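You operate a simulated robot arm through the tools that you are given. There is no shell and no other tool. Be economical: measure what you need, move in short steps, check, and stop when the job is done.

The job below is to be done with a simulated robot arm. You get a single attempt, and the scene is never put back.

## Task
Put the felt pad away in the chest's drawer and latch it again.
Fine: turn the latch free, open the drawer, stand the pad in, shut it. Set down upright: felt pad with a wooden grip.

The check looks at the end state, three seconds after you hand in, the way a careful person would. Anything else that was tipped, shoved, dropped, spilled or broken makes it a failure.

## Robot
A 7-joint arm with a two-finger parallel gripper, fixed in place. Base frame: the origin is at the foot of the arm, x ahead of it, y to its left, z up. Readings come in m, degrees, newtons and seconds.
With the tool pointing down near the work surface it reaches from about 0.14 to 0.66 m from the base axis. Its first joint turns from -66.0 to 66.0 degrees. Payload 2.4 kg.
The tool frame sits at the grasp point between the pads (the TCP): z along the fingers, y along the line on which they close. The tips reach 0.03 m beyond it. The gripper opens to 0.094 m. The fingers are 0.028 m wide and 0.01 m thick; the gripper's body (0.05 by 0.096 m) begins 0.055 m behind the TCP.
Orientation is told as [roll, pitch, yaw] about the base's x, y, z axes, in that order, counted from this pose: with the fingers straight down and closing along the base's y, the tool's x points along the base's -x, its y along +y and its z along -z.

## Interface
- The arm moves only by the tool jog_arm. Its argument "series" is one flat list of numbers, 7 for each row, row after row: the shift along the base's x, y, z in m, then the turn, a rotation vector about the base's x, y, z in degrees, then the finger opening in m, from 0 to 0.094. In form: [tx, ty, tz, rx, ry, rz, fingers, tx, ty, tz, rx, ry, rz, fingers, ...]. A call has 1 to 12 rows; each row shifts and turns the commanded pose from where the row before left it. Each row takes 0.2 s and may step no farther than 0.05 m and 8.6 degrees from the row before; otherwise, or with a gripper value out of range, the whole call is refused. Where a pose cannot be reached the arm comes as near as it can. A force on the tool above 40 N (or 10 N above the force at the start of the call, whichever is more), or a blocked arm, ends the call early, and 0.2 s more pass. Each finger travels about 0.153 m/s and halts on what it meets, pressing with about 42 N; the grip force reading is that of the motor and also rises with nothing between the fingers. The clock runs only during rows and for 0.2 s after the last one: add rows that do not move to give the fingers time. It gives the time, the measured TCP pose, the force on the tool (base axes), the opening and the grip force at its end, in the units of the frame above (readings bear some noise), with the torque about the TCP (base axes, N m) and any sound that the robot's microphone picked up.
- Cameras (640 x 400 px; columns grow to the right, rows downward): "scene" is fixed at [0.0451, 0.4816, 1.4421]; the picture's right is [-0.66, -0.75, 0.00], its down [-0.44, 0.39, -0.81] and it looks along [0.61, -0.53, -0.59] (base axes); focal length 328 px, centre (320, 200). "wrist" rides on the gripper at [0.076, 0.014, -0.102] in the tool frame; the picture's right is [-0.18, 0.98, 0.00], its down [-0.75, -0.14, -0.64] and it looks along [-0.63, -0.12, 0.77] (tool axes); focal length 243 px, centre (320, 200). There is no depth. A picture from a camera that has moved, and an enlarged one, comes with that camera's place and axes in the base frame and with its lens.
- capture(camera): a new picture of that camera. It takes no simulated time.
- inspect(camera, box): a new picture of the part [left, top, right, bottom] of that camera's present view, enlarged. It takes no simulated time.
- finish_job(): hands the job in; it is judged then, once.

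Work in short steps. Places have to be worked out from the pictures, the camera data and where the tool is seen: move nearer, look again, correct. Check each grasp and each placing, and mend what went wrong. You have 120 turns and 68 pictures in all, those below and enlarged ones among them. Open the gripper and draw the arm clear of the work before you hand the job in, unless the task says otherwise; then end with one line.

The tools are called after "Emit:" as name(argument=value, ...) on one line, values as JSON. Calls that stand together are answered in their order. jog_arm: Moves the arm, as the interface text tells. Its arguments: {"type":"object","properties":{"series":{"type":"array","items":{"type":"number"}}},"required":["series"]} The other tools are called the same way: capture (camera) takes a picture; inspect (camera, box) takes an enlarged picture of a part of a camera's view; finish_job () hands the job in.

At the start:

```text
time: 0.0
ee_pos: [0.3816, -0.0956, 1.1546]
tcp_rot: [0.0, 0.0, 0.1]
contact_force: [0.9, -0.7, -0.7]
ft_torque: [0.02, 0.02, -0.02]
width: 0.0941
grasp_force: 0.1
```

scene: 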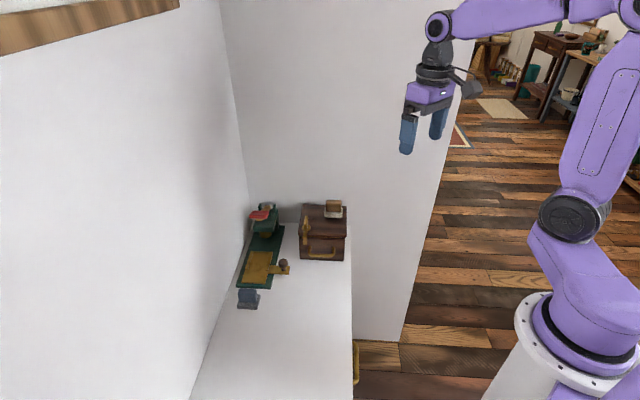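
wrist: 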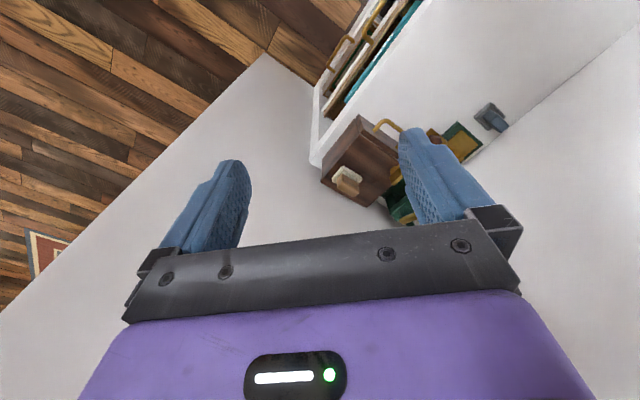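

I start by enlarging the chest area in the scene view to see the items.

Emit:
inspect(camera="scene", box=[220, 180, 380, 320])

Emit:
inspect(camera="wrist", box=[300, 60, 540, 240])

```text
2.86 times, centred on (300, 250) of scene
camera zoom: at [0.0451, 0.4816, 1.4421], right [-0.66, -0.75, 0.0], down [-0.44, 0.39, -0.81], along [0.61, -0.53, -0.59], focal length 936 px, centre (377, 57)
```

zoom: 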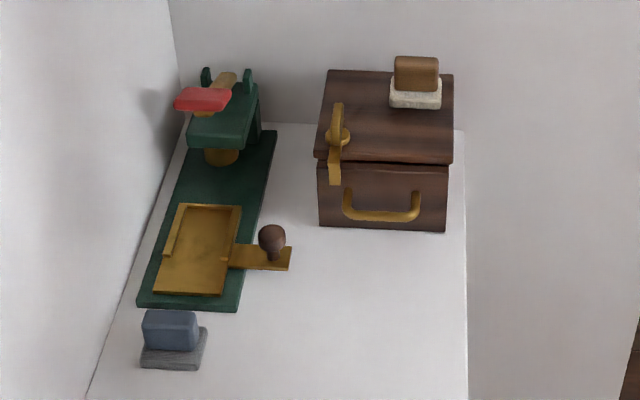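

```text
2.22 times, centred on (420, 150) of wrist
camera zoom: at [0.3054, -0.082, 1.2563], right [0.18, 0.98, 0.0], down [0.75, -0.14, 0.64], along [0.63, -0.12, -0.77], focal length 539 px, centre (98, 311)
```

zoom: 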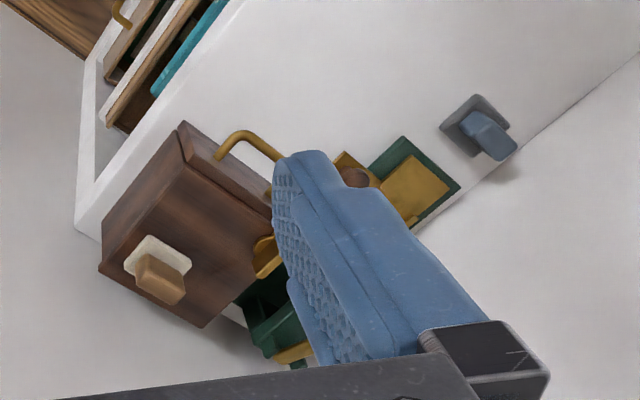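

The target is the white felt pad with the wooden grip on top of the chest (about x 0.63, y -0.08, z 0.80). The chest is turned about 45°, with its front facing (-x,+y). I move the wrist camera round to look at the front and the latch.

Emit:
jog_arm(series=[0.02, 0.0275, -0.029, 0, 0, -5.6, 0.094, 0.02, 0.0275, -0.029, 0, 0, -5.6, 0.094, 0.02, 0.0275, -0.029, 0, 0, -5.6, 0.094, 0.02, 0.0275, -0.029, 0, 0, -5.6, 0.094, 0.02, 0.0275, -0.029, 0, 0, -5.6, 0.094, 0.02, 0.0275, -0.029, 0, 0, -5.6, 0.094, 0.02, 0.0275, -0.029, 0, 0, -5.6, 0.094, 0.02, 0.0275, -0.029, 0, 0, -5.6, 0.094])

Emit:
capture(camera="wrist")

```text
time: 1.8
ee_pos: [0.5439, 0.1246, 0.9228]
tcp_rot: [0.1, 0.0, -45.1]
contact_force: [0.2, -0.2, -0.2]
ft_torque: [0.03, -0.01, 0.01]
width: 0.094
grasp_force: 0.1
```

```text
63 pictures are left
camera wrist: at [0.499, 0.1876, 1.0244], right [0.82, 0.57, 0.0], down [0.43, -0.63, 0.64], along [0.36, -0.53, -0.77], focal length 243 px, centre (320, 200)
```

wrist: 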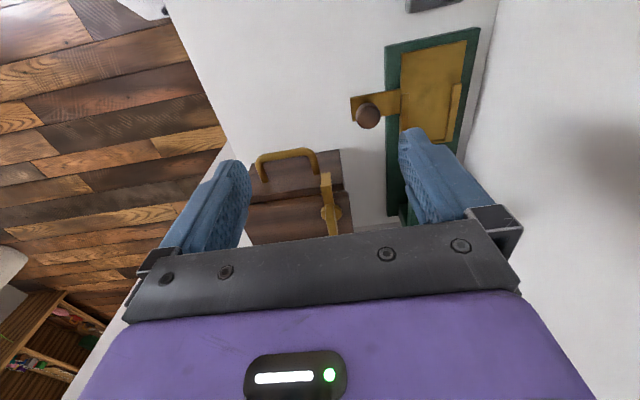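

The chest, latch and handle are visible between the fingers. I enlarge that area.

Emit:
inspect(camera="wrist", box=[240, 135, 380, 245])

Emit:
inspect(camera="scene", box=[285, 190, 365, 270])

```text
3.64 times, centred on (310, 190) of wrist
camera zoom: at [0.499, 0.1876, 1.0244], right [0.82, 0.57, 0.0], down [0.43, -0.63, 0.64], along [0.36, -0.53, -0.77], focal length 882 px, centre (356, 236)
```

zoom: 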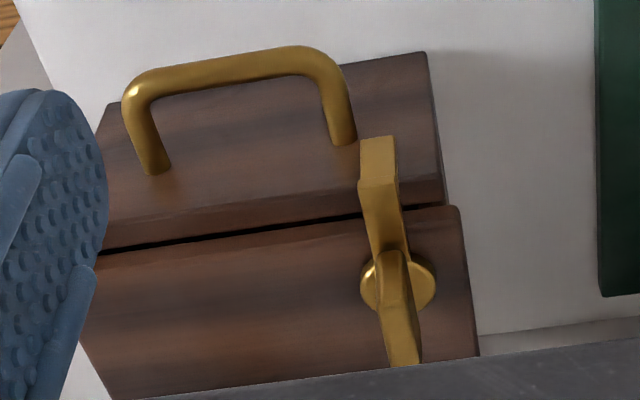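

```text
5.00 times, centred on (325, 230) of scene
camera zoom: at [0.0451, 0.4815, 1.4421], right [-0.66, -0.75, 0.0], down [-0.44, 0.39, -0.81], along [0.61, -0.53, -0.59], focal length 1638 px, centre (295, 50)
```

zoom: 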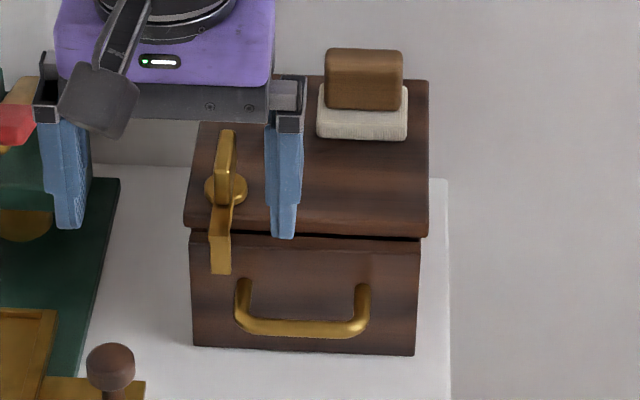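

The latch is a turn-button on the lid. Its pivot is at about (0.637, 0.019, 0.79), with an upright thumb post up to z≈0.83 and an arm that hooks over the drawer front. I position the gripper above the post and look again.

Emit:
jog_arm(series=[0.031, -0.035, 0, 0, 0, 0, 0.06, 0.031, -0.035, 0, 0, 0, 0, 0.06, 0.031, -0.035, -0.02, 0, 0, 0, 0.06])

Emit:
capture(camera="wrist")

Emit:
inspect(camera="scene", box=[270, 170, 370, 270])

```text
refused: row 3 steps farther than a row can; nothing moved
```

```text
60 pictures are left
camera wrist: at [0.499, 0.1876, 1.0244], right [0.82, 0.57, 0.0], down [0.43, -0.63, 0.64], along [0.36, -0.53, -0.77], focal length 243 px, centre (320, 200)
```

wrist: 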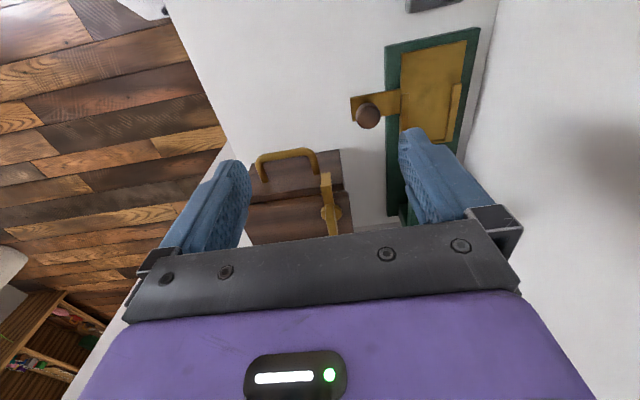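

```text
4.00 times, centred on (320, 220) of scene
camera zoom: at [0.0451, 0.4815, 1.4421], right [-0.66, -0.75, 0.0], down [-0.44, 0.39, -0.81], along [0.61, -0.53, -0.59], focal length 1310 px, centre (320, 120)
```

zoom: 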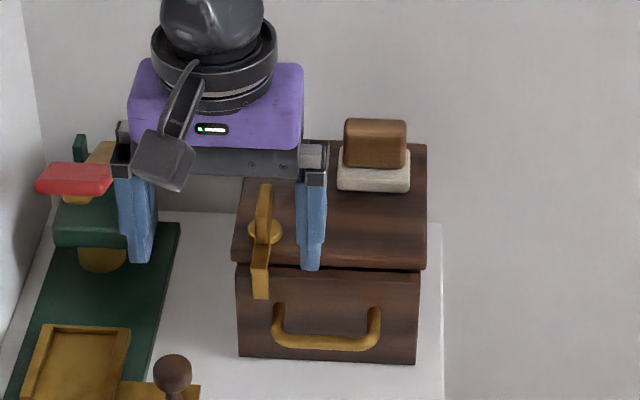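

The step was too large, so I split it into four smaller rows.

Emit:
jog_arm(series=[0.0235, -0.0265, 0, 0, 0, 0, 0.06, 0.0235, -0.0265, 0, 0, 0, 0, 0.06, 0.0235, -0.0265, -0.01, 0, 0, 0, 0.06, 0.0235, -0.0265, -0.01, 0, 0, 0, 0.06])

Emit:
capture(camera="wrist")

Emit:
inspect(camera="scene", box=[270, 170, 370, 270])

```text
time: 2.8
ee_pos: [0.6352, 0.0201, 0.9021]
tcp_rot: [-0.1, 0.0, -44.8]
contact_force: [-0.4, -0.2, 0.1]
ft_torque: [0.04, -0.02, -0.02]
width: 0.0599
grasp_force: 0.0
```

```text
58 pictures are left
camera wrist: at [0.5916, 0.0817, 1.0041], right [0.82, 0.57, 0.0], down [0.44, -0.63, 0.64], along [0.36, -0.53, -0.77], focal length 243 px, centre (320, 200)
```

wrist: 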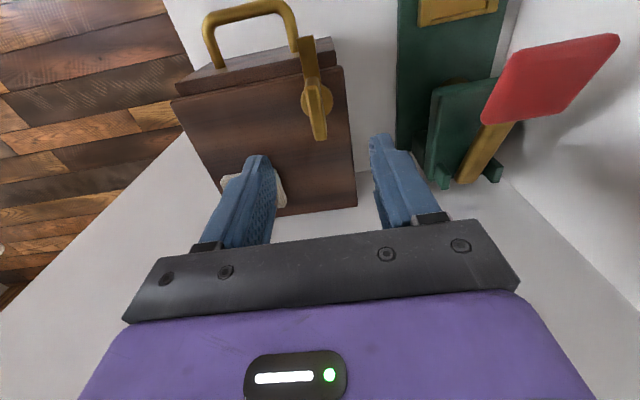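

```text
4.00 times, centred on (320, 220) of scene
camera zoom: at [0.045, 0.4816, 1.4421], right [-0.66, -0.75, 0.0], down [-0.44, 0.39, -0.81], along [0.61, -0.53, -0.59], focal length 1310 px, centre (320, 120)
```

zoom: 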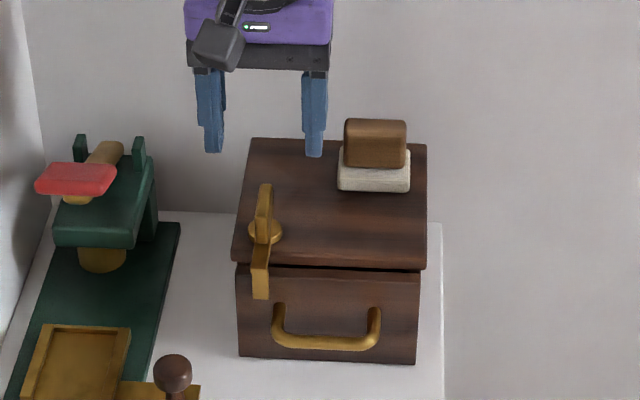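

I enlarge the wrist view of the latch to pin down its shape.

Emit:
inspect(camera="wrist", box=[240, 0, 400, 200])

```text
2.00 times, centred on (320, 100) of wrist
camera zoom: at [0.5916, 0.0817, 1.0041], right [0.82, 0.57, 0.0], down [0.44, -0.63, 0.64], along [0.36, -0.53, -0.77], focal length 485 px, centre (320, 400)
```

zoom: 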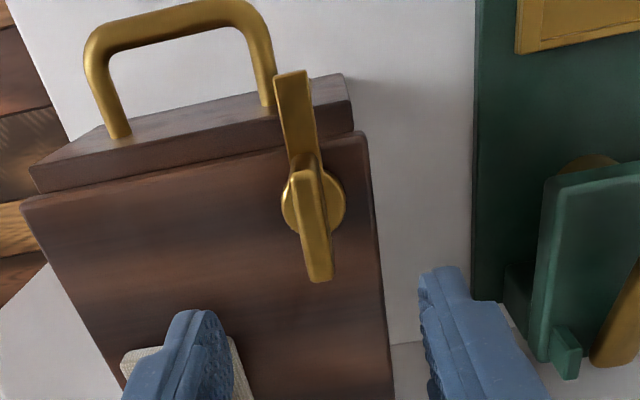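

The thumb bar is in line with the tool's closing plane, so I lower the open fingers around it (tips to about z 0.80).

Emit:
jog_arm(series=[-0.004, 0.001, -0.03, 0, 0, 0, 0.06, 0, 0, -0.03, 0, 0, 0, 0.06, 0, 0, -0.01, 0, 0, 0, 0.06])

Emit:
capture(camera="wrist")

Emit:
inspect(camera="scene", box=[270, 170, 370, 270])

```text
time: 3.6
ee_pos: [0.6316, 0.0216, 0.8347]
tcp_rot: [0.0, -0.1, -44.8]
contact_force: [-5.0, 1.3, 19.6]
ft_torque: [-0.29, 0.77, -0.18]
width: 0.0618
grasp_force: 1.3
```

```text
55 pictures are left
camera wrist: at [0.5882, 0.0841, 0.9359], right [0.82, 0.57, 0.0], down [0.43, -0.63, 0.64], along [0.37, -0.53, -0.77], focal length 243 px, centre (320, 200)
```

wrist: 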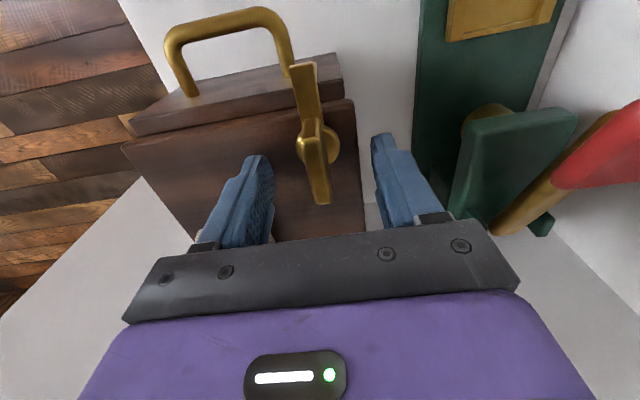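

```text
4.00 times, centred on (320, 220) of scene
camera zoom: at [0.0445, 0.4816, 1.4421], right [-0.66, -0.75, 0.0], down [-0.44, 0.39, -0.81], along [0.61, -0.53, -0.59], focal length 1310 px, centre (320, 120)
```

zoom: 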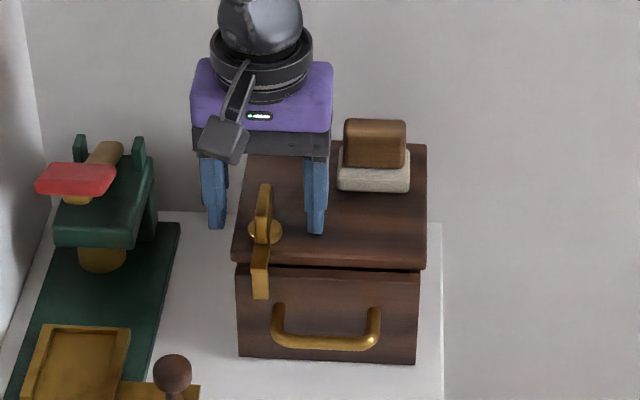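

The force shows the fingertip resting on the lid, so the lid top is at z≈0.805 and the pivot is nearer (0.625, 0.029). I lift 5 mm, shift forward, then close on the thumb bar.

Emit:
jog_arm(series=[0, 0, 0.007, 0, 0, 0, 0.06, -0.007, 0.0075, 0, 0, 0, 0, 0.06, 0, 0, 0, 0, 0, 0, 0.03, 0, 0, 0, 0, 0, 0, 0.015])

Emit:
capture(camera="wrist")

```text
time: 4.6
ee_pos: [0.6268, 0.0288, 0.839]
tcp_rot: [0.1, -0.1, -44.8]
contact_force: [6.0, 4.2, -5.1]
ft_torque: [-0.41, -0.62, 0.01]
width: 0.0232
grasp_force: 45.3
```

```text
53 pictures are left
camera wrist: at [0.5814, 0.0914, 0.9411], right [0.82, 0.57, 0.0], down [0.43, -0.63, 0.64], along [0.37, -0.53, -0.77], focal length 243 px, centre (320, 200)
```

wrist: 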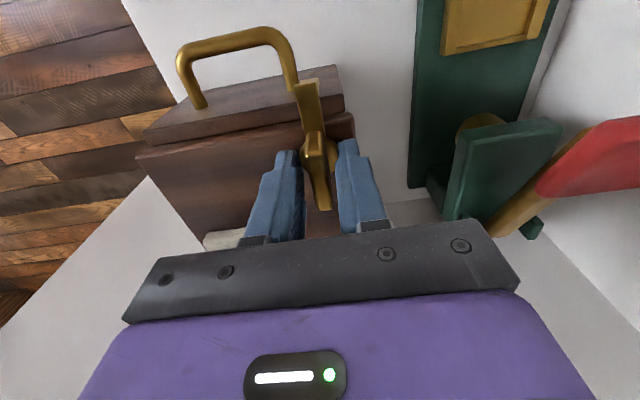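

The opening stopped at 23 mm with high force, so I check what the fingers are holding.

Emit:
inspect(camera="wrist", box=[250, 70, 400, 240])

Emit:
inspect(camera="scene", box=[280, 190, 360, 270])

```text
2.35 times, centred on (325, 155) of wrist
camera zoom: at [0.5814, 0.0914, 0.9411], right [0.82, 0.57, 0.0], down [0.43, -0.63, 0.64], along [0.37, -0.53, -0.77], focal length 571 px, centre (308, 306)
```

zoom: 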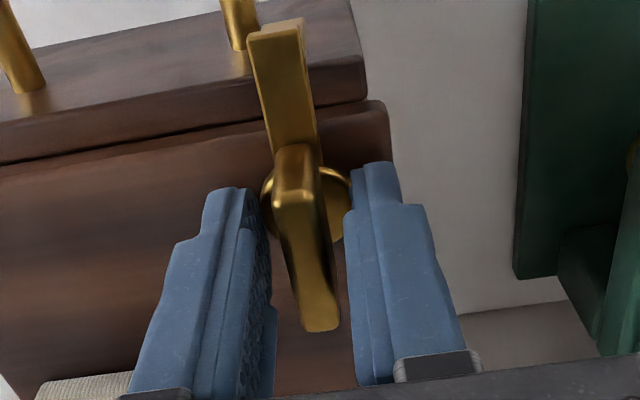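

```text
5.00 times, centred on (320, 230) of scene
camera zoom: at [0.0453, 0.4817, 1.442], right [-0.66, -0.75, 0.0], down [-0.44, 0.39, -0.81], along [0.61, -0.53, -0.59], focal length 1638 px, centre (320, 50)
```

zoom: 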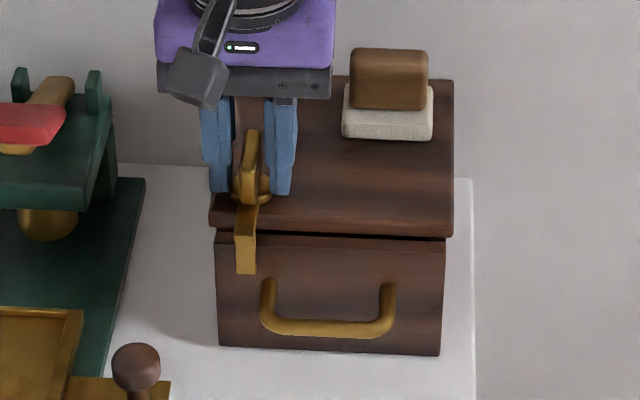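

The tips are pinching the pivot disc, not the bar. I open, raise 9 mm and close again on the bar alone.

Emit:
jog_arm(series=[0, 0, 0, 0, 0, 0, 0.045, 0, 0, 0.009, 0, 0, 0, 0.045, 0, 0, 0, 0, 0, 0, 0.02, 0, 0, 0, 0, 0, 0, 0.005, 0, 0, 0, 0, 0, 0, 0.005])

Emit:
inspect(camera="wrist", box=[250, 70, 400, 240])

```text
time: 5.8
ee_pos: [0.6253, 0.0284, 0.8481]
tcp_rot: [0.1, -0.2, -44.7]
contact_force: [7.3, 5.4, -4.0]
ft_torque: [-0.48, -0.4, -0.23]
width: 0.0101
grasp_force: 43.5
```

```text
2.35 times, centred on (325, 155) of wrist
camera zoom: at [0.5814, 0.0914, 0.9504], right [0.82, 0.57, 0.0], down [0.43, -0.63, 0.64], along [0.37, -0.53, -0.77], focal length 571 px, centre (308, 306)
```

zoom: 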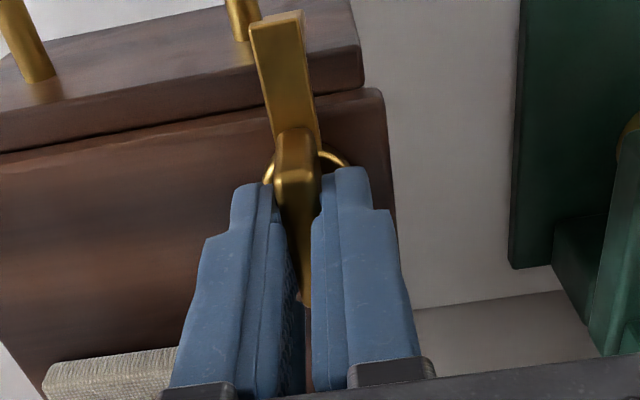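

The fingers hold the 10 mm bar. I try a small trial turn (negative, which swings the hook off towards the near corner) and read the torque.

Emit:
jog_arm(series=[0.001, 0.001, 0, 0, 0, -4, 0.0, 0, 0, 0, 0, 0, -4, 0.0])

Emit:
inspect(camera="scene", box=[280, 190, 360, 270])

```text
time: 6.4
ee_pos: [0.6246, 0.0277, 0.8493]
tcp_rot: [0.0, 0.0, -52.7]
contact_force: [1.9, 4.3, 2.3]
ft_torque: [-0.94, -0.77, 0.05]
width: 0.01
grasp_force: 43.6
```

```text
5.00 times, centred on (320, 230) of scene
camera zoom: at [0.045, 0.4817, 1.442], right [-0.66, -0.75, 0.0], down [-0.44, 0.39, -0.81], along [0.61, -0.53, -0.59], focal length 1638 px, centre (320, 50)
```

zoom: 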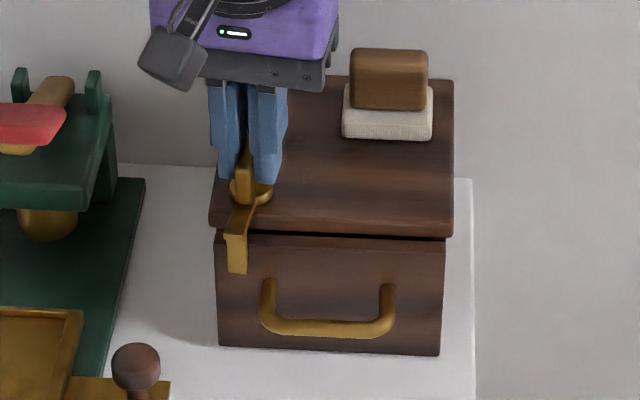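

It turns freely. I continue in the same direction.

Emit:
jog_arm(series=[0, 0, 0, 0, 0, -8, 0.0, 0, 0, 0, 0, 0, -8, 0.0, 0, 0, 0, 0, 0, -8, 0.0, 0, 0, 0, 0, 0, -8, 0.0, 0, 0, 0, 0, 0, -8, 0.0])

Emit:
inspect(camera="scene", box=[280, 190, 360, 270])

```text
time: 7.6
ee_pos: [0.6249, 0.0288, 0.8493]
tcp_rot: [0.1, 0.0, -93.0]
contact_force: [1.5, 5.1, 6.7]
ft_torque: [-0.64, 0.05, 0.03]
width: 0.01
grasp_force: 43.7
```

```text
5.00 times, centred on (320, 230) of scene
camera zoom: at [0.045, 0.4817, 1.442], right [-0.66, -0.75, 0.0], down [-0.44, 0.39, -0.81], along [0.61, -0.53, -0.59], focal length 1638 px, centre (320, 50)
```

zoom: 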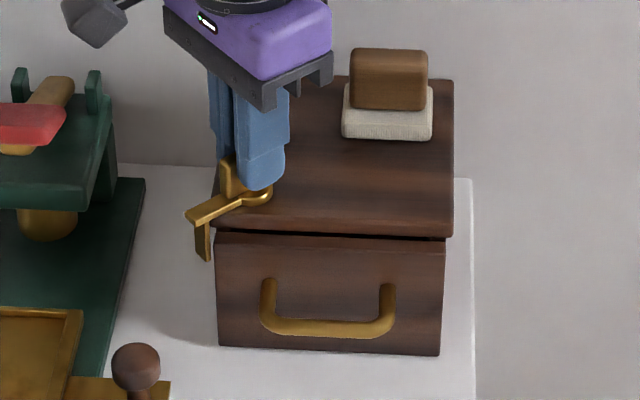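

The hook is swinging out past the corner. I turn another 40°, so it points sideways and clear of the drawer.

Emit:
jog_arm(series=[0, 0, 0, 0, 0, -8, 0.0, 0, 0, 0, 0, 0, -8, 0.0, 0, 0, 0, 0, 0, -8, 0.0, 0, 0, 0, 0, 0, -8, 0.0, 0, 0, 0, 0, 0, -8, 0.0])

Emit:
inspect(camera="scene", box=[280, 190, 360, 270])

```text
time: 8.8
ee_pos: [0.6261, 0.029, 0.8484]
tcp_rot: [0.0, 0.1, -133.0]
contact_force: [-2.6, 5.3, 8.4]
ft_torque: [0.41, -0.26, -0.02]
width: 0.0098
grasp_force: 43.7
```

```text
5.00 times, centred on (320, 230) of scene
camera zoom: at [0.0448, 0.4817, 1.442], right [-0.66, -0.75, 0.0], down [-0.44, 0.39, -0.81], along [0.61, -0.53, -0.59], focal length 1638 px, centre (320, 50)
```

zoom: 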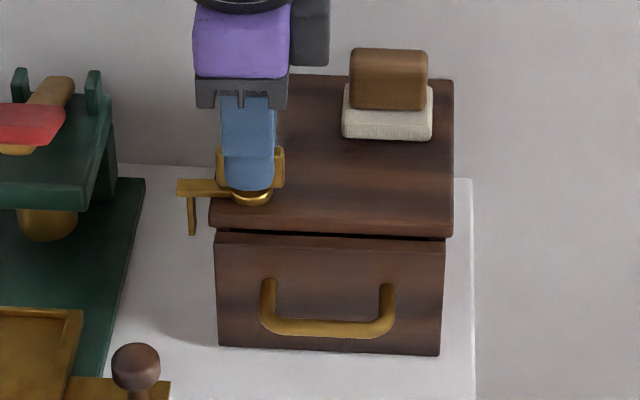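

The hook now points sideways. I put the handle bar centre at about (0.548, 0.039, 0.7525). I release, rise, move above the handle and look.

Emit:
jog_arm(series=[0, 0, 0, 0, 0, 0, 0.03, 0, 0, 0.04, 0, 0, -1, 0.03, 0, 0, 0.02, 0, 0, -1, 0.03, -0.04, 0.006, 0, 0, 0, 0, 0.022, -0.04, 0.006, 0, 0, 0, 0, 0.022, 0, 0, -0.03, 0, 0, 0, 0.022])

Emit:
capture(camera="wrist")

Emit:
inspect(camera="scene", box=[270, 190, 370, 280])

```text
time: 10.2
ee_pos: [0.5453, 0.04, 0.8776]
tcp_rot: [0.1, 0.1, -134.8]
contact_force: [1.1, 0.0, -0.5]
ft_torque: [0.0, -0.01, 0.03]
width: 0.0217
grasp_force: 0.0
```

```text
46 pictures are left
camera wrist: at [0.6094, 0.0831, 0.98], right [0.57, -0.82, 0.0], down [-0.63, -0.43, 0.64], along [-0.53, -0.36, -0.77], focal length 243 px, centre (320, 200)
```

wrist: 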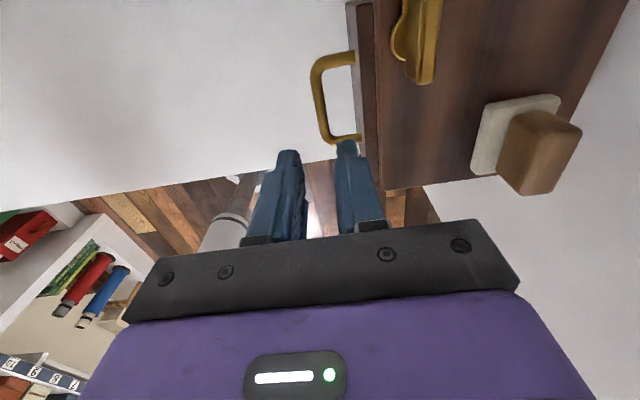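

```text
4.44 times, centred on (320, 235) of scene
camera zoom: at [0.045, 0.4816, 1.4421], right [-0.66, -0.75, 0.0], down [-0.44, 0.39, -0.81], along [0.61, -0.53, -0.59], focal length 1456 px, centre (320, 44)
```

zoom: 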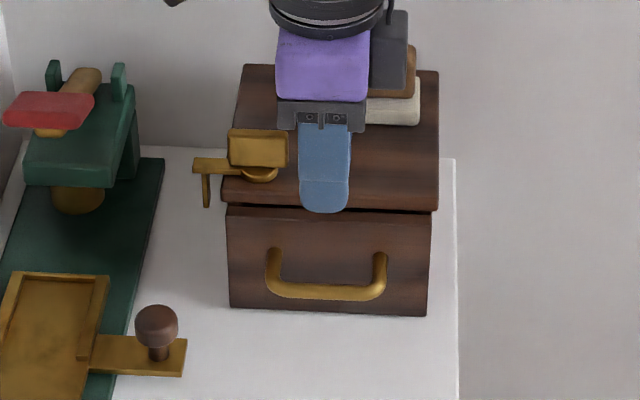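

The handle bar's depth coordinate checks out at 0.360, with the drawer face at 0.387. I shift 2 mm toward the chest and descend with a 22 mm opening, so that the bar sits between the fingers.

Emit:
jog_arm(series=[0.0016, -0.0016, -0.04, 0, 0, 0, 0.022, 0, 0, -0.035, 0, 0, 0, 0.022, 0, 0, -0.02, 0, 0, 0, 0.022, 0, 0, -0.016, 0, 0, 0, 0.022])

Emit:
capture(camera="wrist")

Emit:
inspect(camera="scene", box=[270, 190, 370, 280])

```text
time: 11.2
ee_pos: [0.5464, 0.0392, 0.766]
tcp_rot: [0.0, 0.0, -134.8]
contact_force: [0.2, -0.4, 0.1]
ft_torque: [0.02, 0.0, -0.01]
width: 0.0219
grasp_force: 0.0
```

```text
44 pictures are left
camera wrist: at [0.6108, 0.0807, 0.8687], right [0.57, -0.82, 0.0], down [-0.63, -0.43, 0.64], along [-0.53, -0.36, -0.77], focal length 243 px, centre (320, 200)
```

wrist: 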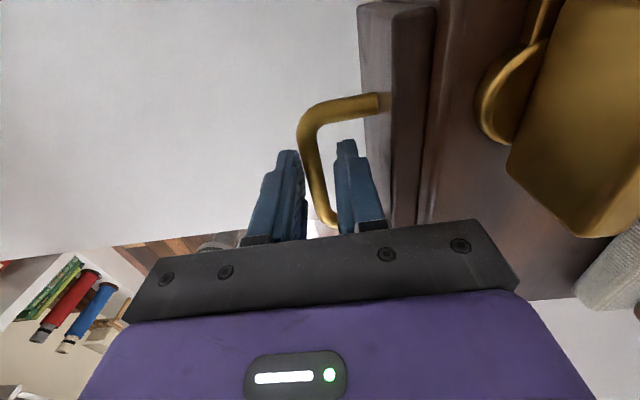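

```text
4.44 times, centred on (320, 235) of scene
camera zoom: at [0.0451, 0.4816, 1.4421], right [-0.66, -0.75, 0.0], down [-0.44, 0.39, -0.81], along [0.61, -0.53, -0.59], focal length 1456 px, centre (320, 44)
```

zoom: 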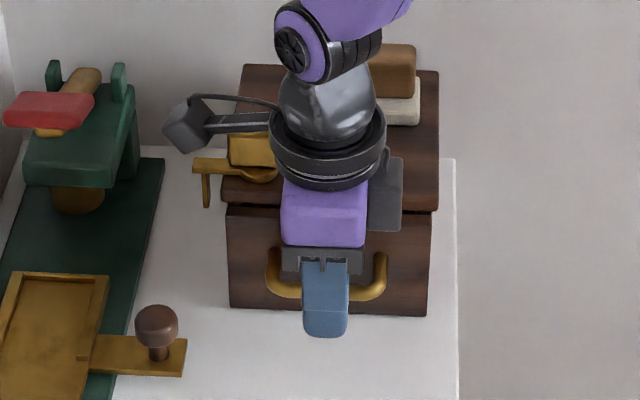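

The bar sits between the fingers. I close on it and pull gently outward.

Emit:
jog_arm(series=[0, 0, 0, 0, 0, 0, 0.0, 0, 0, 0, 0, 0, 0, 0.0, -0.007, 0.007, 0, 0, 0, 0, 0.0, -0.01, 0.01, 0, 0, 0, 0, 0.0])

Emit:
inspect(camera="scene", box=[270, 190, 370, 280])

```text
time: 12.2
ee_pos: [0.5309, 0.0538, 0.7664]
tcp_rot: [0.0, 0.1, -135.0]
contact_force: [-2.4, -4.0, 9.8]
ft_torque: [0.36, -0.42, -1.29]
width: 0.0097
grasp_force: 43.7
```

```text
4.44 times, centred on (320, 235) of scene
camera zoom: at [0.0449, 0.4814, 1.4421], right [-0.66, -0.75, 0.0], down [-0.44, 0.39, -0.81], along [0.61, -0.53, -0.59], focal length 1456 px, centre (320, 44)
```

zoom: 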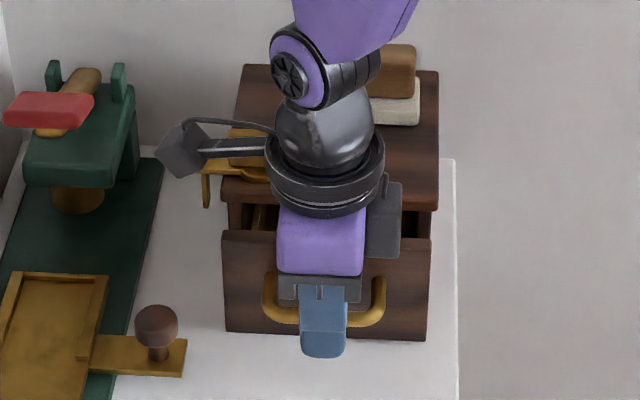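

The drawer slides out with the chest staying put. I continue pulling.

Emit:
jog_arm(series=[-0.01, 0.01, 0, 0, 0, 0, 0.0, -0.01, 0.01, 0, 0, 0, 0, 0.0, -0.01, 0.01, 0, 0, 0, 0, 0.0, -0.01, 0.01, 0, 0, 0, 0, 0.0])

Emit:
inspect(camera="scene", box=[270, 190, 370, 280])

```text
time: 13.2
ee_pos: [0.4893, 0.0947, 0.7668]
tcp_rot: [-0.2, -0.2, -134.7]
contact_force: [-4.8, -5.4, 14.4]
ft_torque: [-0.09, 0.04, -1.14]
width: 0.0102
grasp_force: 43.8
```

```text
4.44 times, centred on (320, 235) of scene
camera zoom: at [0.0447, 0.4814, 1.4421], right [-0.66, -0.75, 0.0], down [-0.44, 0.39, -0.81], along [0.61, -0.53, -0.59], focal length 1456 px, centre (320, 44)
```

zoom: 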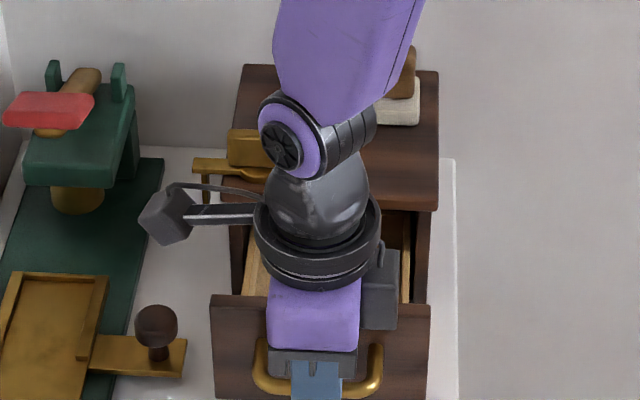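

About 8 cm open. I pull a little further for room.

Emit:
jog_arm(series=[-0.007, 0.007, 0, 0, 0, 0, 0.0, -0.007, 0.007, 0, 0, 0, 0, 0.0])

Emit:
inspect(camera="scene", box=[270, 190, 370, 290])

```text
time: 13.8
ee_pos: [0.4863, 0.0988, 0.7672]
tcp_rot: [0.7, 0.8, -135.7]
contact_force: [5.1, -2.7, -6.7]
ft_torque: [-0.19, 0.09, -0.52]
width: 0.0095
grasp_force: 43.5
stopped in row 2: the force on the tool passed its limit at 48 N (the readings are from after the stop); the commanded pose is now the measured one
```

```text
4.00 times, centred on (320, 240) of scene
camera zoom: at [0.0452, 0.4815, 1.4421], right [-0.66, -0.75, 0.0], down [-0.44, 0.39, -0.81], along [0.61, -0.53, -0.59], focal length 1310 px, centre (320, 40)
```

zoom: 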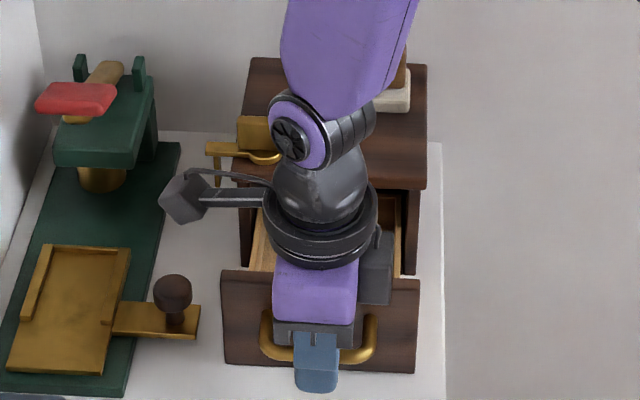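

That's the drawer's end stop, about 8.5 cm open. I release, rise straight up and look from above.

Emit:
jog_arm(series=[0.001, -0.001, 0, 0, 0, 0, 0.022, 0, 0, 0, 0, 0, 0, 0.022, 0, 0, 0.04, -0.7, -0.8, 0.7, 0.022, 0, 0, 0.045, 0, 0, 0, 0.03, 0.0, 0.0, 0.045, 0, 0, 0, 0.06, 0, 0, 0.045, 0, 0, 0, 0.06])

Emit:
capture(camera="wrist")

Emit:
inspect(camera="scene", box=[270, 180, 370, 290])

```text
time: 15.2
ee_pos: [0.4877, 0.0982, 0.9433]
tcp_rot: [1.6, 0.6, -134.8]
contact_force: [-0.3, -0.3, 0.3]
ft_torque: [0.0, 0.0, 0.02]
width: 0.0601
grasp_force: 0.1
```

```text
39 pictures are left
camera wrist: at [0.5486, 0.1426, 1.0465], right [0.57, -0.82, 0.03], down [-0.65, -0.43, 0.63], along [-0.51, -0.37, -0.78], focal length 243 px, centre (320, 200)
```

wrist: 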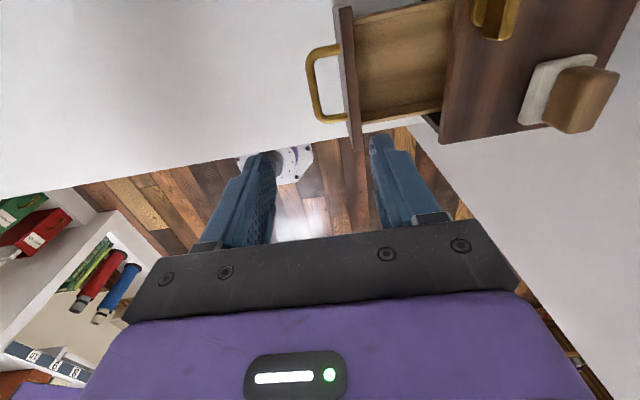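

```text
3.64 times, centred on (320, 235) of scene
camera zoom: at [0.0451, 0.4816, 1.4421], right [-0.66, -0.75, 0.0], down [-0.44, 0.39, -0.81], along [0.61, -0.53, -0.59], focal length 1191 px, centre (320, 73)
```

zoom: 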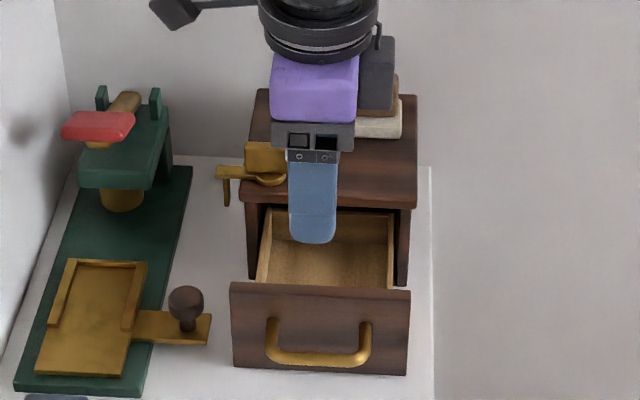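

The drawer stands open and empty. I enlarge the pad in the wrist view to get its orientation.

Emit:
inspect(camera="wrist", box=[320, 0, 640, 160])

```text
2.00 times, centred on (480, 80) of wrist
camera zoom: at [0.5486, 0.1426, 1.0465], right [0.57, -0.82, 0.03], down [-0.65, -0.43, 0.63], along [-0.51, -0.37, -0.78], focal length 485 px, centre (0, 440)
```

zoom: 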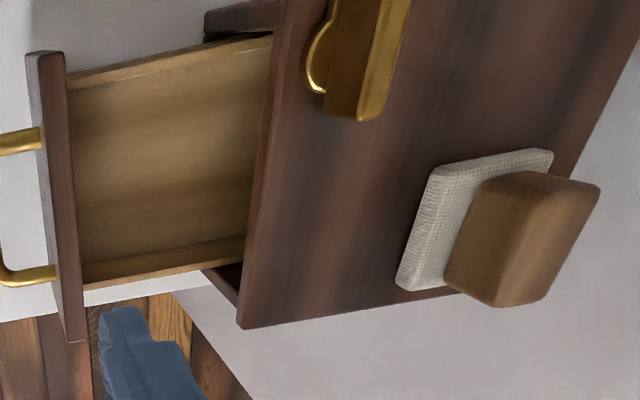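

The pad is aligned with the chest. Its grip is about 24 mm thick, centred near (0.622, -0.072), with its top at about z 0.857. I level the tool, move above the grip and check.

Emit:
jog_arm(series=[0.0269, -0.034, 0, 0.7, 1.56, 0, 0.06, 0.0269, -0.034, 0, 0, 0, 0, 0.06, 0.0269, -0.034, 0, 0, 0, 0, 0.06, 0.0269, -0.034, 0, 0, 0, 0, 0.06, 0.0269, -0.034, -0.02, 0, 0, 0, 0.06])

Emit:
capture(camera="wrist")

Emit:
inspect(camera="scene", box=[280, 170, 380, 270])

```text
time: 16.4
ee_pos: [0.6199, -0.0708, 0.9219]
tcp_rot: [0.0, 0.1, -134.6]
contact_force: [-1.2, 0.2, 0.0]
ft_torque: [-0.03, 0.02, 0.0]
width: 0.06
grasp_force: 0.0
```

```text
36 pictures are left
camera wrist: at [0.6842, -0.028, 1.0249], right [0.57, -0.82, 0.0], down [-0.63, -0.44, 0.64], along [-0.53, -0.36, -0.77], focal length 243 px, centre (320, 200)
```

wrist: 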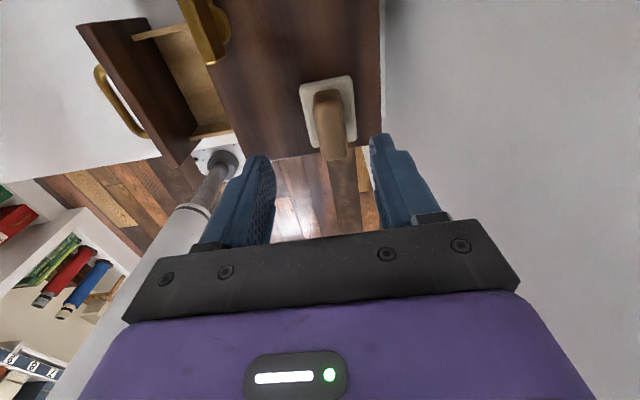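

```text
4.00 times, centred on (330, 220) of scene
camera zoom: at [0.045, 0.4816, 1.4421], right [-0.66, -0.75, 0.0], down [-0.44, 0.39, -0.81], along [0.61, -0.53, -0.59], focal length 1310 px, centre (280, 120)
```

zoom: 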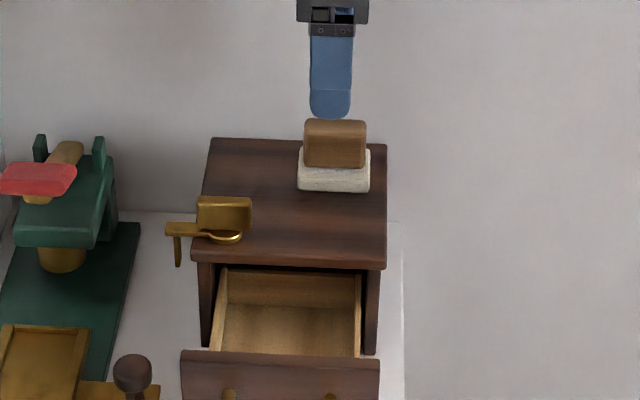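

The pad centre works out about 5 mm deeper than the TCP. I correct that and descend until the fingers straddle the grip.

Emit:
jog_arm(series=[0.004, -0.004, -0.03, 0, 0, 0, 0.06, 0, 0, -0.02, 0, 0, 0, 0.06, 0, 0, -0.014, 0, 0, 0, 0.06])

Emit:
capture(camera="wrist")

Emit:
inspect(camera="scene", box=[290, 170, 370, 250])

```text
time: 17.2
ee_pos: [0.6254, -0.0753, 0.8587]
tcp_rot: [0.0, 0.1, -134.7]
contact_force: [0.2, -0.5, 0.0]
ft_torque: [0.02, 0.0, 0.02]
width: 0.0602
grasp_force: 0.1
```

```text
34 pictures are left
camera wrist: at [0.6888, -0.0322, 0.9603], right [0.57, -0.82, 0.0], down [-0.63, -0.44, 0.64], along [-0.53, -0.36, -0.77], focal length 243 px, centre (320, 200)
```

wrist: 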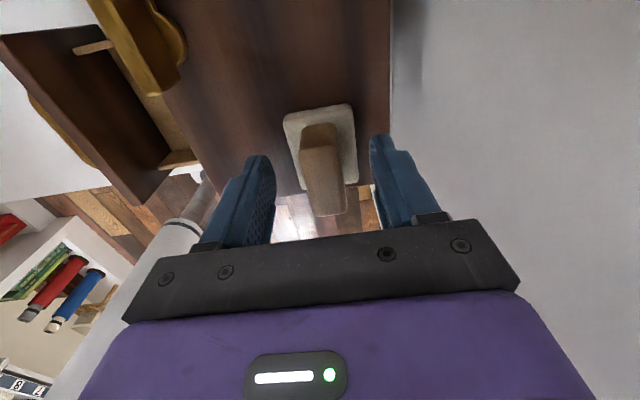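

```text
5.00 times, centred on (330, 210) of scene
camera zoom: at [0.0451, 0.4816, 1.4421], right [-0.66, -0.75, 0.0], down [-0.44, 0.39, -0.81], along [0.61, -0.53, -0.59], focal length 1638 px, centre (270, 150)
```

zoom: 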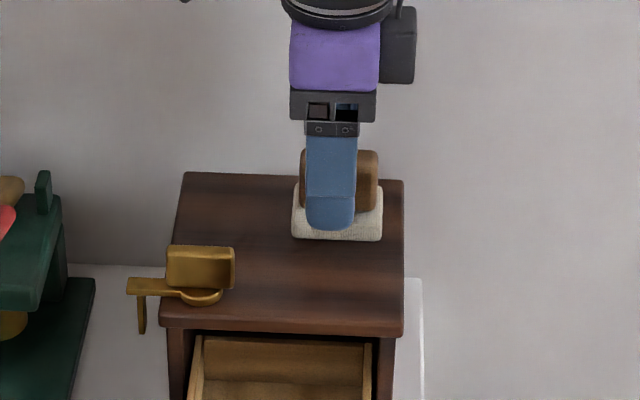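

The fingers sit about 5 mm too far along the grip. I shift that back, then close on it.

Emit:
jog_arm(series=[-0.0035, -0.0035, 0, 0, 0, 0, 0.06, 0, 0, 0, 0, 0, 0, 0.035, 0, 0, 0, 0, 0, 0, 0.01, 0, 0, 0, 0, 0, 0, 0.01])

Emit:
inspect(camera="scene", box=[290, 170, 370, 250])

```text
time: 18.2
ee_pos: [0.623, -0.0783, 0.8589]
tcp_rot: [0.1, 0.1, -134.8]
contact_force: [-0.2, -0.4, 2.6]
ft_torque: [0.01, -0.02, -0.06]
width: 0.0213
grasp_force: 42.6
```

```text
5.00 times, centred on (330, 210) of scene
camera zoom: at [0.045, 0.4816, 1.4421], right [-0.66, -0.75, 0.0], down [-0.44, 0.39, -0.81], along [0.61, -0.53, -0.59], focal length 1638 px, centre (270, 150)
```

zoom: 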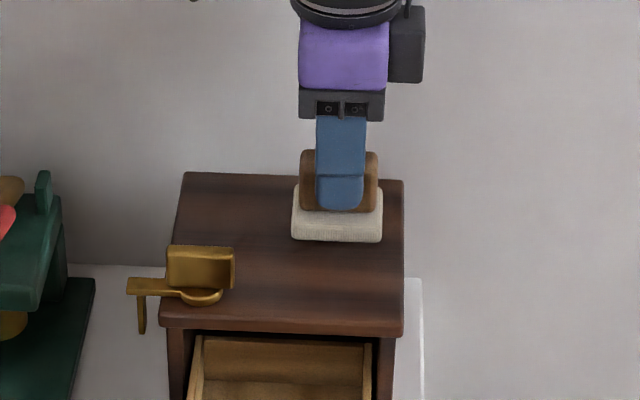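

Grip confirmed. I lift the pad clear and carry it over the open drawer.

Emit:
jog_arm(series=[0, 0, 0.02, 0, 0, 0, 0.0, 0, 0, 0.045, 0, 0, 0, 0.0, -0.0208, 0.0302, 0.01, 0, 0, 0, 0.0, -0.0208, 0.0302, 0, 0, 0, 0, 0.0, -0.0208, 0.0302, 0, 0, 0, 0, 0.0, -0.0208, 0.0302, 0, 0, 0, 0, 0.0, 0, 0, 0, 0, 0, 0, 0])

Emit:
capture(camera="wrist")

Emit:
inspect(camera="scene", box=[270, 180, 370, 280])

```text
time: 19.8
ee_pos: [0.5375, 0.0411, 0.9352]
tcp_rot: [0.1, 0.0, -134.9]
contact_force: [0.3, 0.6, -0.9]
ft_torque: [0.01, 0.03, -0.01]
width: 0.0212
grasp_force: 42.2
```

```text
31 pictures are left
camera wrist: at [0.6008, 0.085, 1.0368], right [0.57, -0.82, 0.0], down [-0.63, -0.44, 0.64], along [-0.53, -0.36, -0.77], focal length 243 px, centre (320, 200)
```

wrist: 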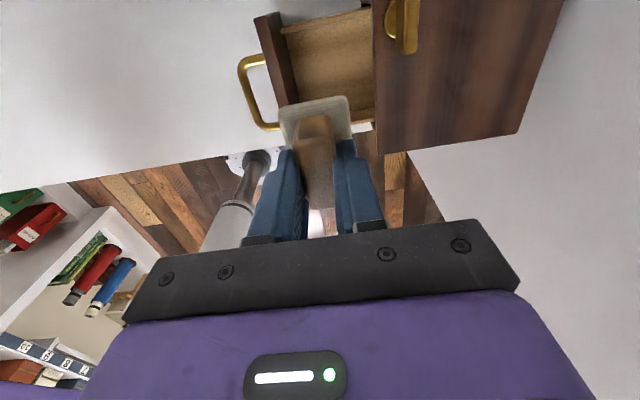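

```text
4.00 times, centred on (320, 230) of scene
camera zoom: at [0.045, 0.4816, 1.4421], right [-0.66, -0.75, 0.0], down [-0.44, 0.39, -0.81], along [0.61, -0.53, -0.59], focal length 1310 px, centre (320, 80)
```

zoom: 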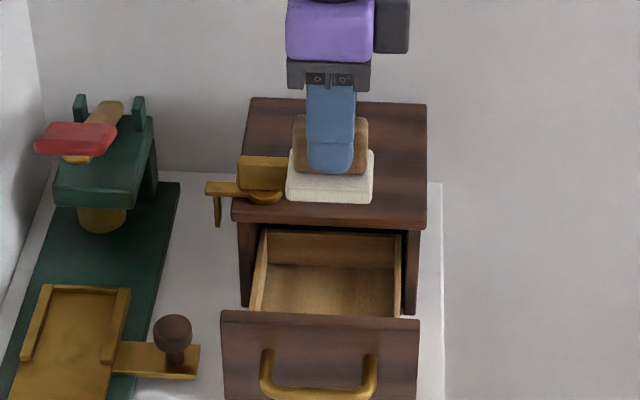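

The free gap runs in depth from 0.328 to 0.398, so its centre is 0.363. I shift 11 mm toward the chest and lower the pad to just above the drawer floor.

Emit:
jog_arm(series=[0.008, -0.008, 0, 0, 0, 0, 0.0, 0, 0, -0.04, 0, 0, 0, 0.0, 0, 0, -0.04, 0, 0, 0, 0.0, 0, 0, -0.03, 0, 0, 0, 0.0, 0, 0, -0.03, 0, 0, 0, 0.0])

Emit:
capture(camera="wrist")

Emit:
inspect(camera="scene", box=[270, 190, 370, 290])

```text
time: 21.0
ee_pos: [0.5448, 0.0353, 0.7944]
tcp_rot: [0.0, 0.1, -134.9]
contact_force: [-0.5, 0.4, -0.8]
ft_torque: [-0.01, -0.01, -0.02]
width: 0.021
grasp_force: 41.8
```

```text
29 pictures are left
camera wrist: at [0.6086, 0.0773, 0.8956], right [0.57, -0.82, 0.0], down [-0.63, -0.44, 0.64], along [-0.53, -0.36, -0.77], focal length 243 px, centre (320, 200)
```

wrist: 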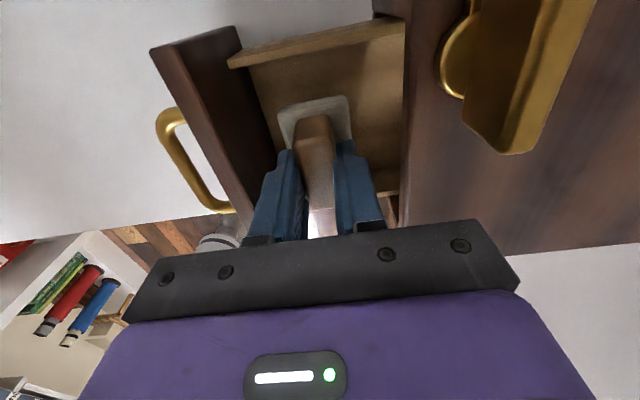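

```text
4.00 times, centred on (320, 240) of scene
camera zoom: at [0.0451, 0.4816, 1.4421], right [-0.66, -0.75, 0.0], down [-0.44, 0.39, -0.81], along [0.61, -0.53, -0.59], focal length 1310 px, centre (320, 40)
```

zoom: 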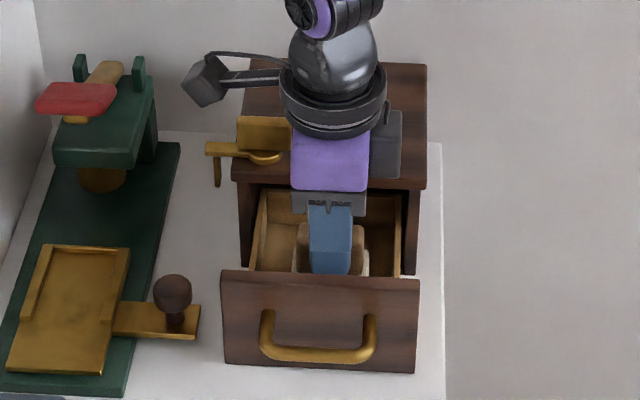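

The pad is inside the drawer and clear all round. I lower it in small steps until it touches the floor.

Emit:
jog_arm(series=[0, 0, -0.006, 0, 0, 0, 0.0, 0, 0, -0.005, 0, 0, 0, 0.0, 0, 0, -0.004, 0, 0, 0, 0.0])

```text
time: 21.8
ee_pos: [0.5457, 0.0351, 0.7797]
tcp_rot: [0.0, 0.0, -134.8]
contact_force: [0.2, -0.7, -0.9]
ft_torque: [0.0, 0.01, -0.01]
width: 0.0207
grasp_force: 42.4
```

No contact yet, so I go on in 2–3 mm steps.

Emit:
jog_arm(series=[0, 0, -0.003, 0, 0, 0, 0.0, 0, 0, -0.002, 0, 0, 0, 0.0, 0, 0, -0.002, 0, 0, 0, 0.0])

```text
time: 22.6
ee_pos: [0.5465, 0.0341, 0.7709]
tcp_rot: [0.1, 0.1, -134.8]
contact_force: [0.3, 0.4, -0.2]
ft_torque: [-0.02, 0.01, 0.01]
width: 0.0207
grasp_force: 42.4
```

Still nothing; body clearance to the lid remains about 20 mm. I keep lowering gently.

Emit:
jog_arm(series=[0, 0, -0.002, 0, 0, 0, 0.0, 0, 0, -0.002, 0, 0, 0, 0.0])

Emit:
capture(camera="wrist")

```text
time: 23.4
ee_pos: [0.5477, 0.0318, 0.7709]
tcp_rot: [0.1, 0.2, -135.0]
contact_force: [-2.5, -1.7, 7.7]
ft_torque: [-0.08, 0.31, 0.01]
width: 0.021
grasp_force: 41.7
stopped in row 2: the force on the tool passed its limit at 42 N (the readings are from after the stop); the commanded pose is now the measured one
```

```text
27 pictures are left
camera wrist: at [0.6111, 0.075, 0.8732], right [0.57, -0.82, 0.0], down [-0.64, -0.43, 0.64], along [-0.52, -0.36, -0.77], focal length 243 px, centre (320, 200)
```

wrist: 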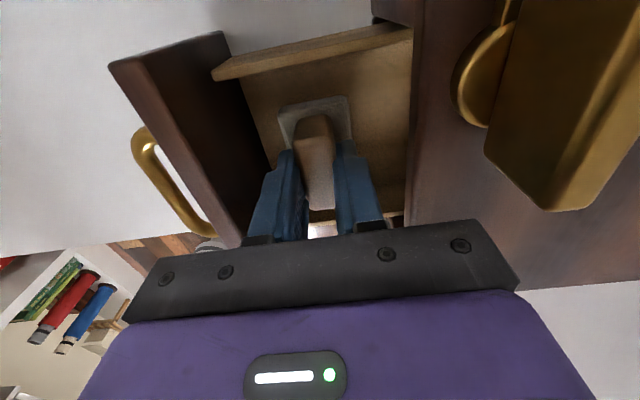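

The pad has touched the floor (42 N spike, then settled). I open only to 36 mm, to stay clear of lid and panel, and rise straight up.

Emit:
jog_arm(series=[-0.0005, 0.0005, 0.0, 0, 0, 0, 0.036, 0, 0, 0, 0, 0, 0, 0.036, 0, 0, 0.02, 0, 0, 0, 0.036, 0, 0, 0.04, 0, 0, 0, 0.036, 0, 0, 0.045, 0, 0, 0, 0.036, 0, 0, 0.045, 0, 0, 0, 0.036])

Emit:
capture(camera="wrist")

Emit:
inspect(camera="scene", box=[270, 190, 370, 290])

```text
time: 24.8
ee_pos: [0.547, 0.0338, 0.9206]
tcp_rot: [0.1, 0.2, -134.9]
contact_force: [0.3, 0.0, 0.0]
ft_torque: [0.0, 0.0, 0.02]
width: 0.036
grasp_force: 0.1
```

```text
26 pictures are left
camera wrist: at [0.6102, 0.0753, 1.0236], right [0.57, -0.82, 0.0], down [-0.63, -0.43, 0.64], along [-0.53, -0.36, -0.77], focal length 243 px, centre (320, 200)
```

wrist: 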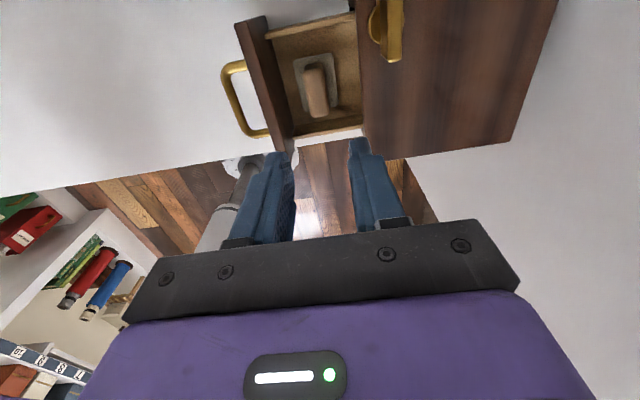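

```text
4.00 times, centred on (320, 240) of scene
camera zoom: at [0.0451, 0.4816, 1.4421], right [-0.66, -0.75, 0.0], down [-0.44, 0.39, -0.81], along [0.61, -0.53, -0.59], focal length 1310 px, centre (320, 40)
```

zoom: 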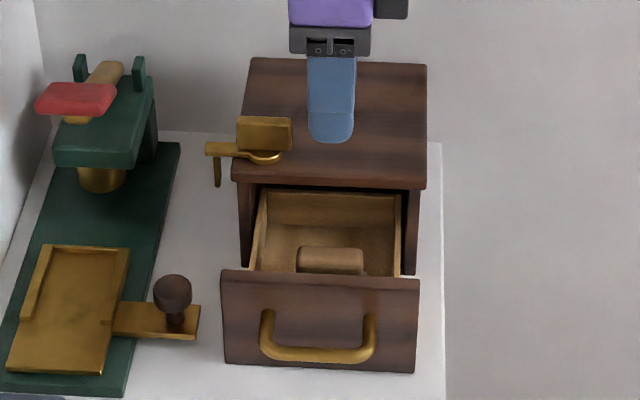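

The pad stands upright inside the drawer. I go back above the handle to regrip it and look.

Emit:
jog_arm(series=[-0.0315, 0.0335, 0, 0, 0, 0, 0.03, -0.0315, 0.0335, 0, 0, 0, 0, 0.024, 0, 0, -0.045, 0, 0, 0, 0.024])

Emit:
capture(camera="wrist")

```text
time: 25.6
ee_pos: [0.4844, 0.1001, 0.8751]
tcp_rot: [0.2, 0.3, -134.9]
contact_force: [-0.2, -0.3, -0.1]
ft_torque: [-0.01, 0.02, -0.04]
width: 0.0241
grasp_force: 0.0
```

```text
24 pictures are left
camera wrist: at [0.547, 0.1422, 0.9784], right [0.57, -0.82, 0.0], down [-0.64, -0.43, 0.64], along [-0.52, -0.36, -0.77], focal length 243 px, centre (320, 200)
```

wrist: 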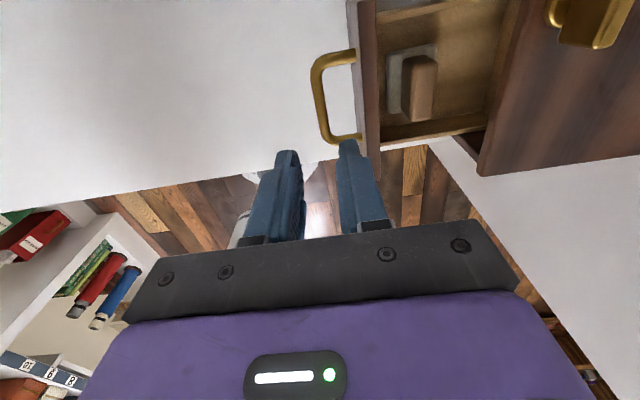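

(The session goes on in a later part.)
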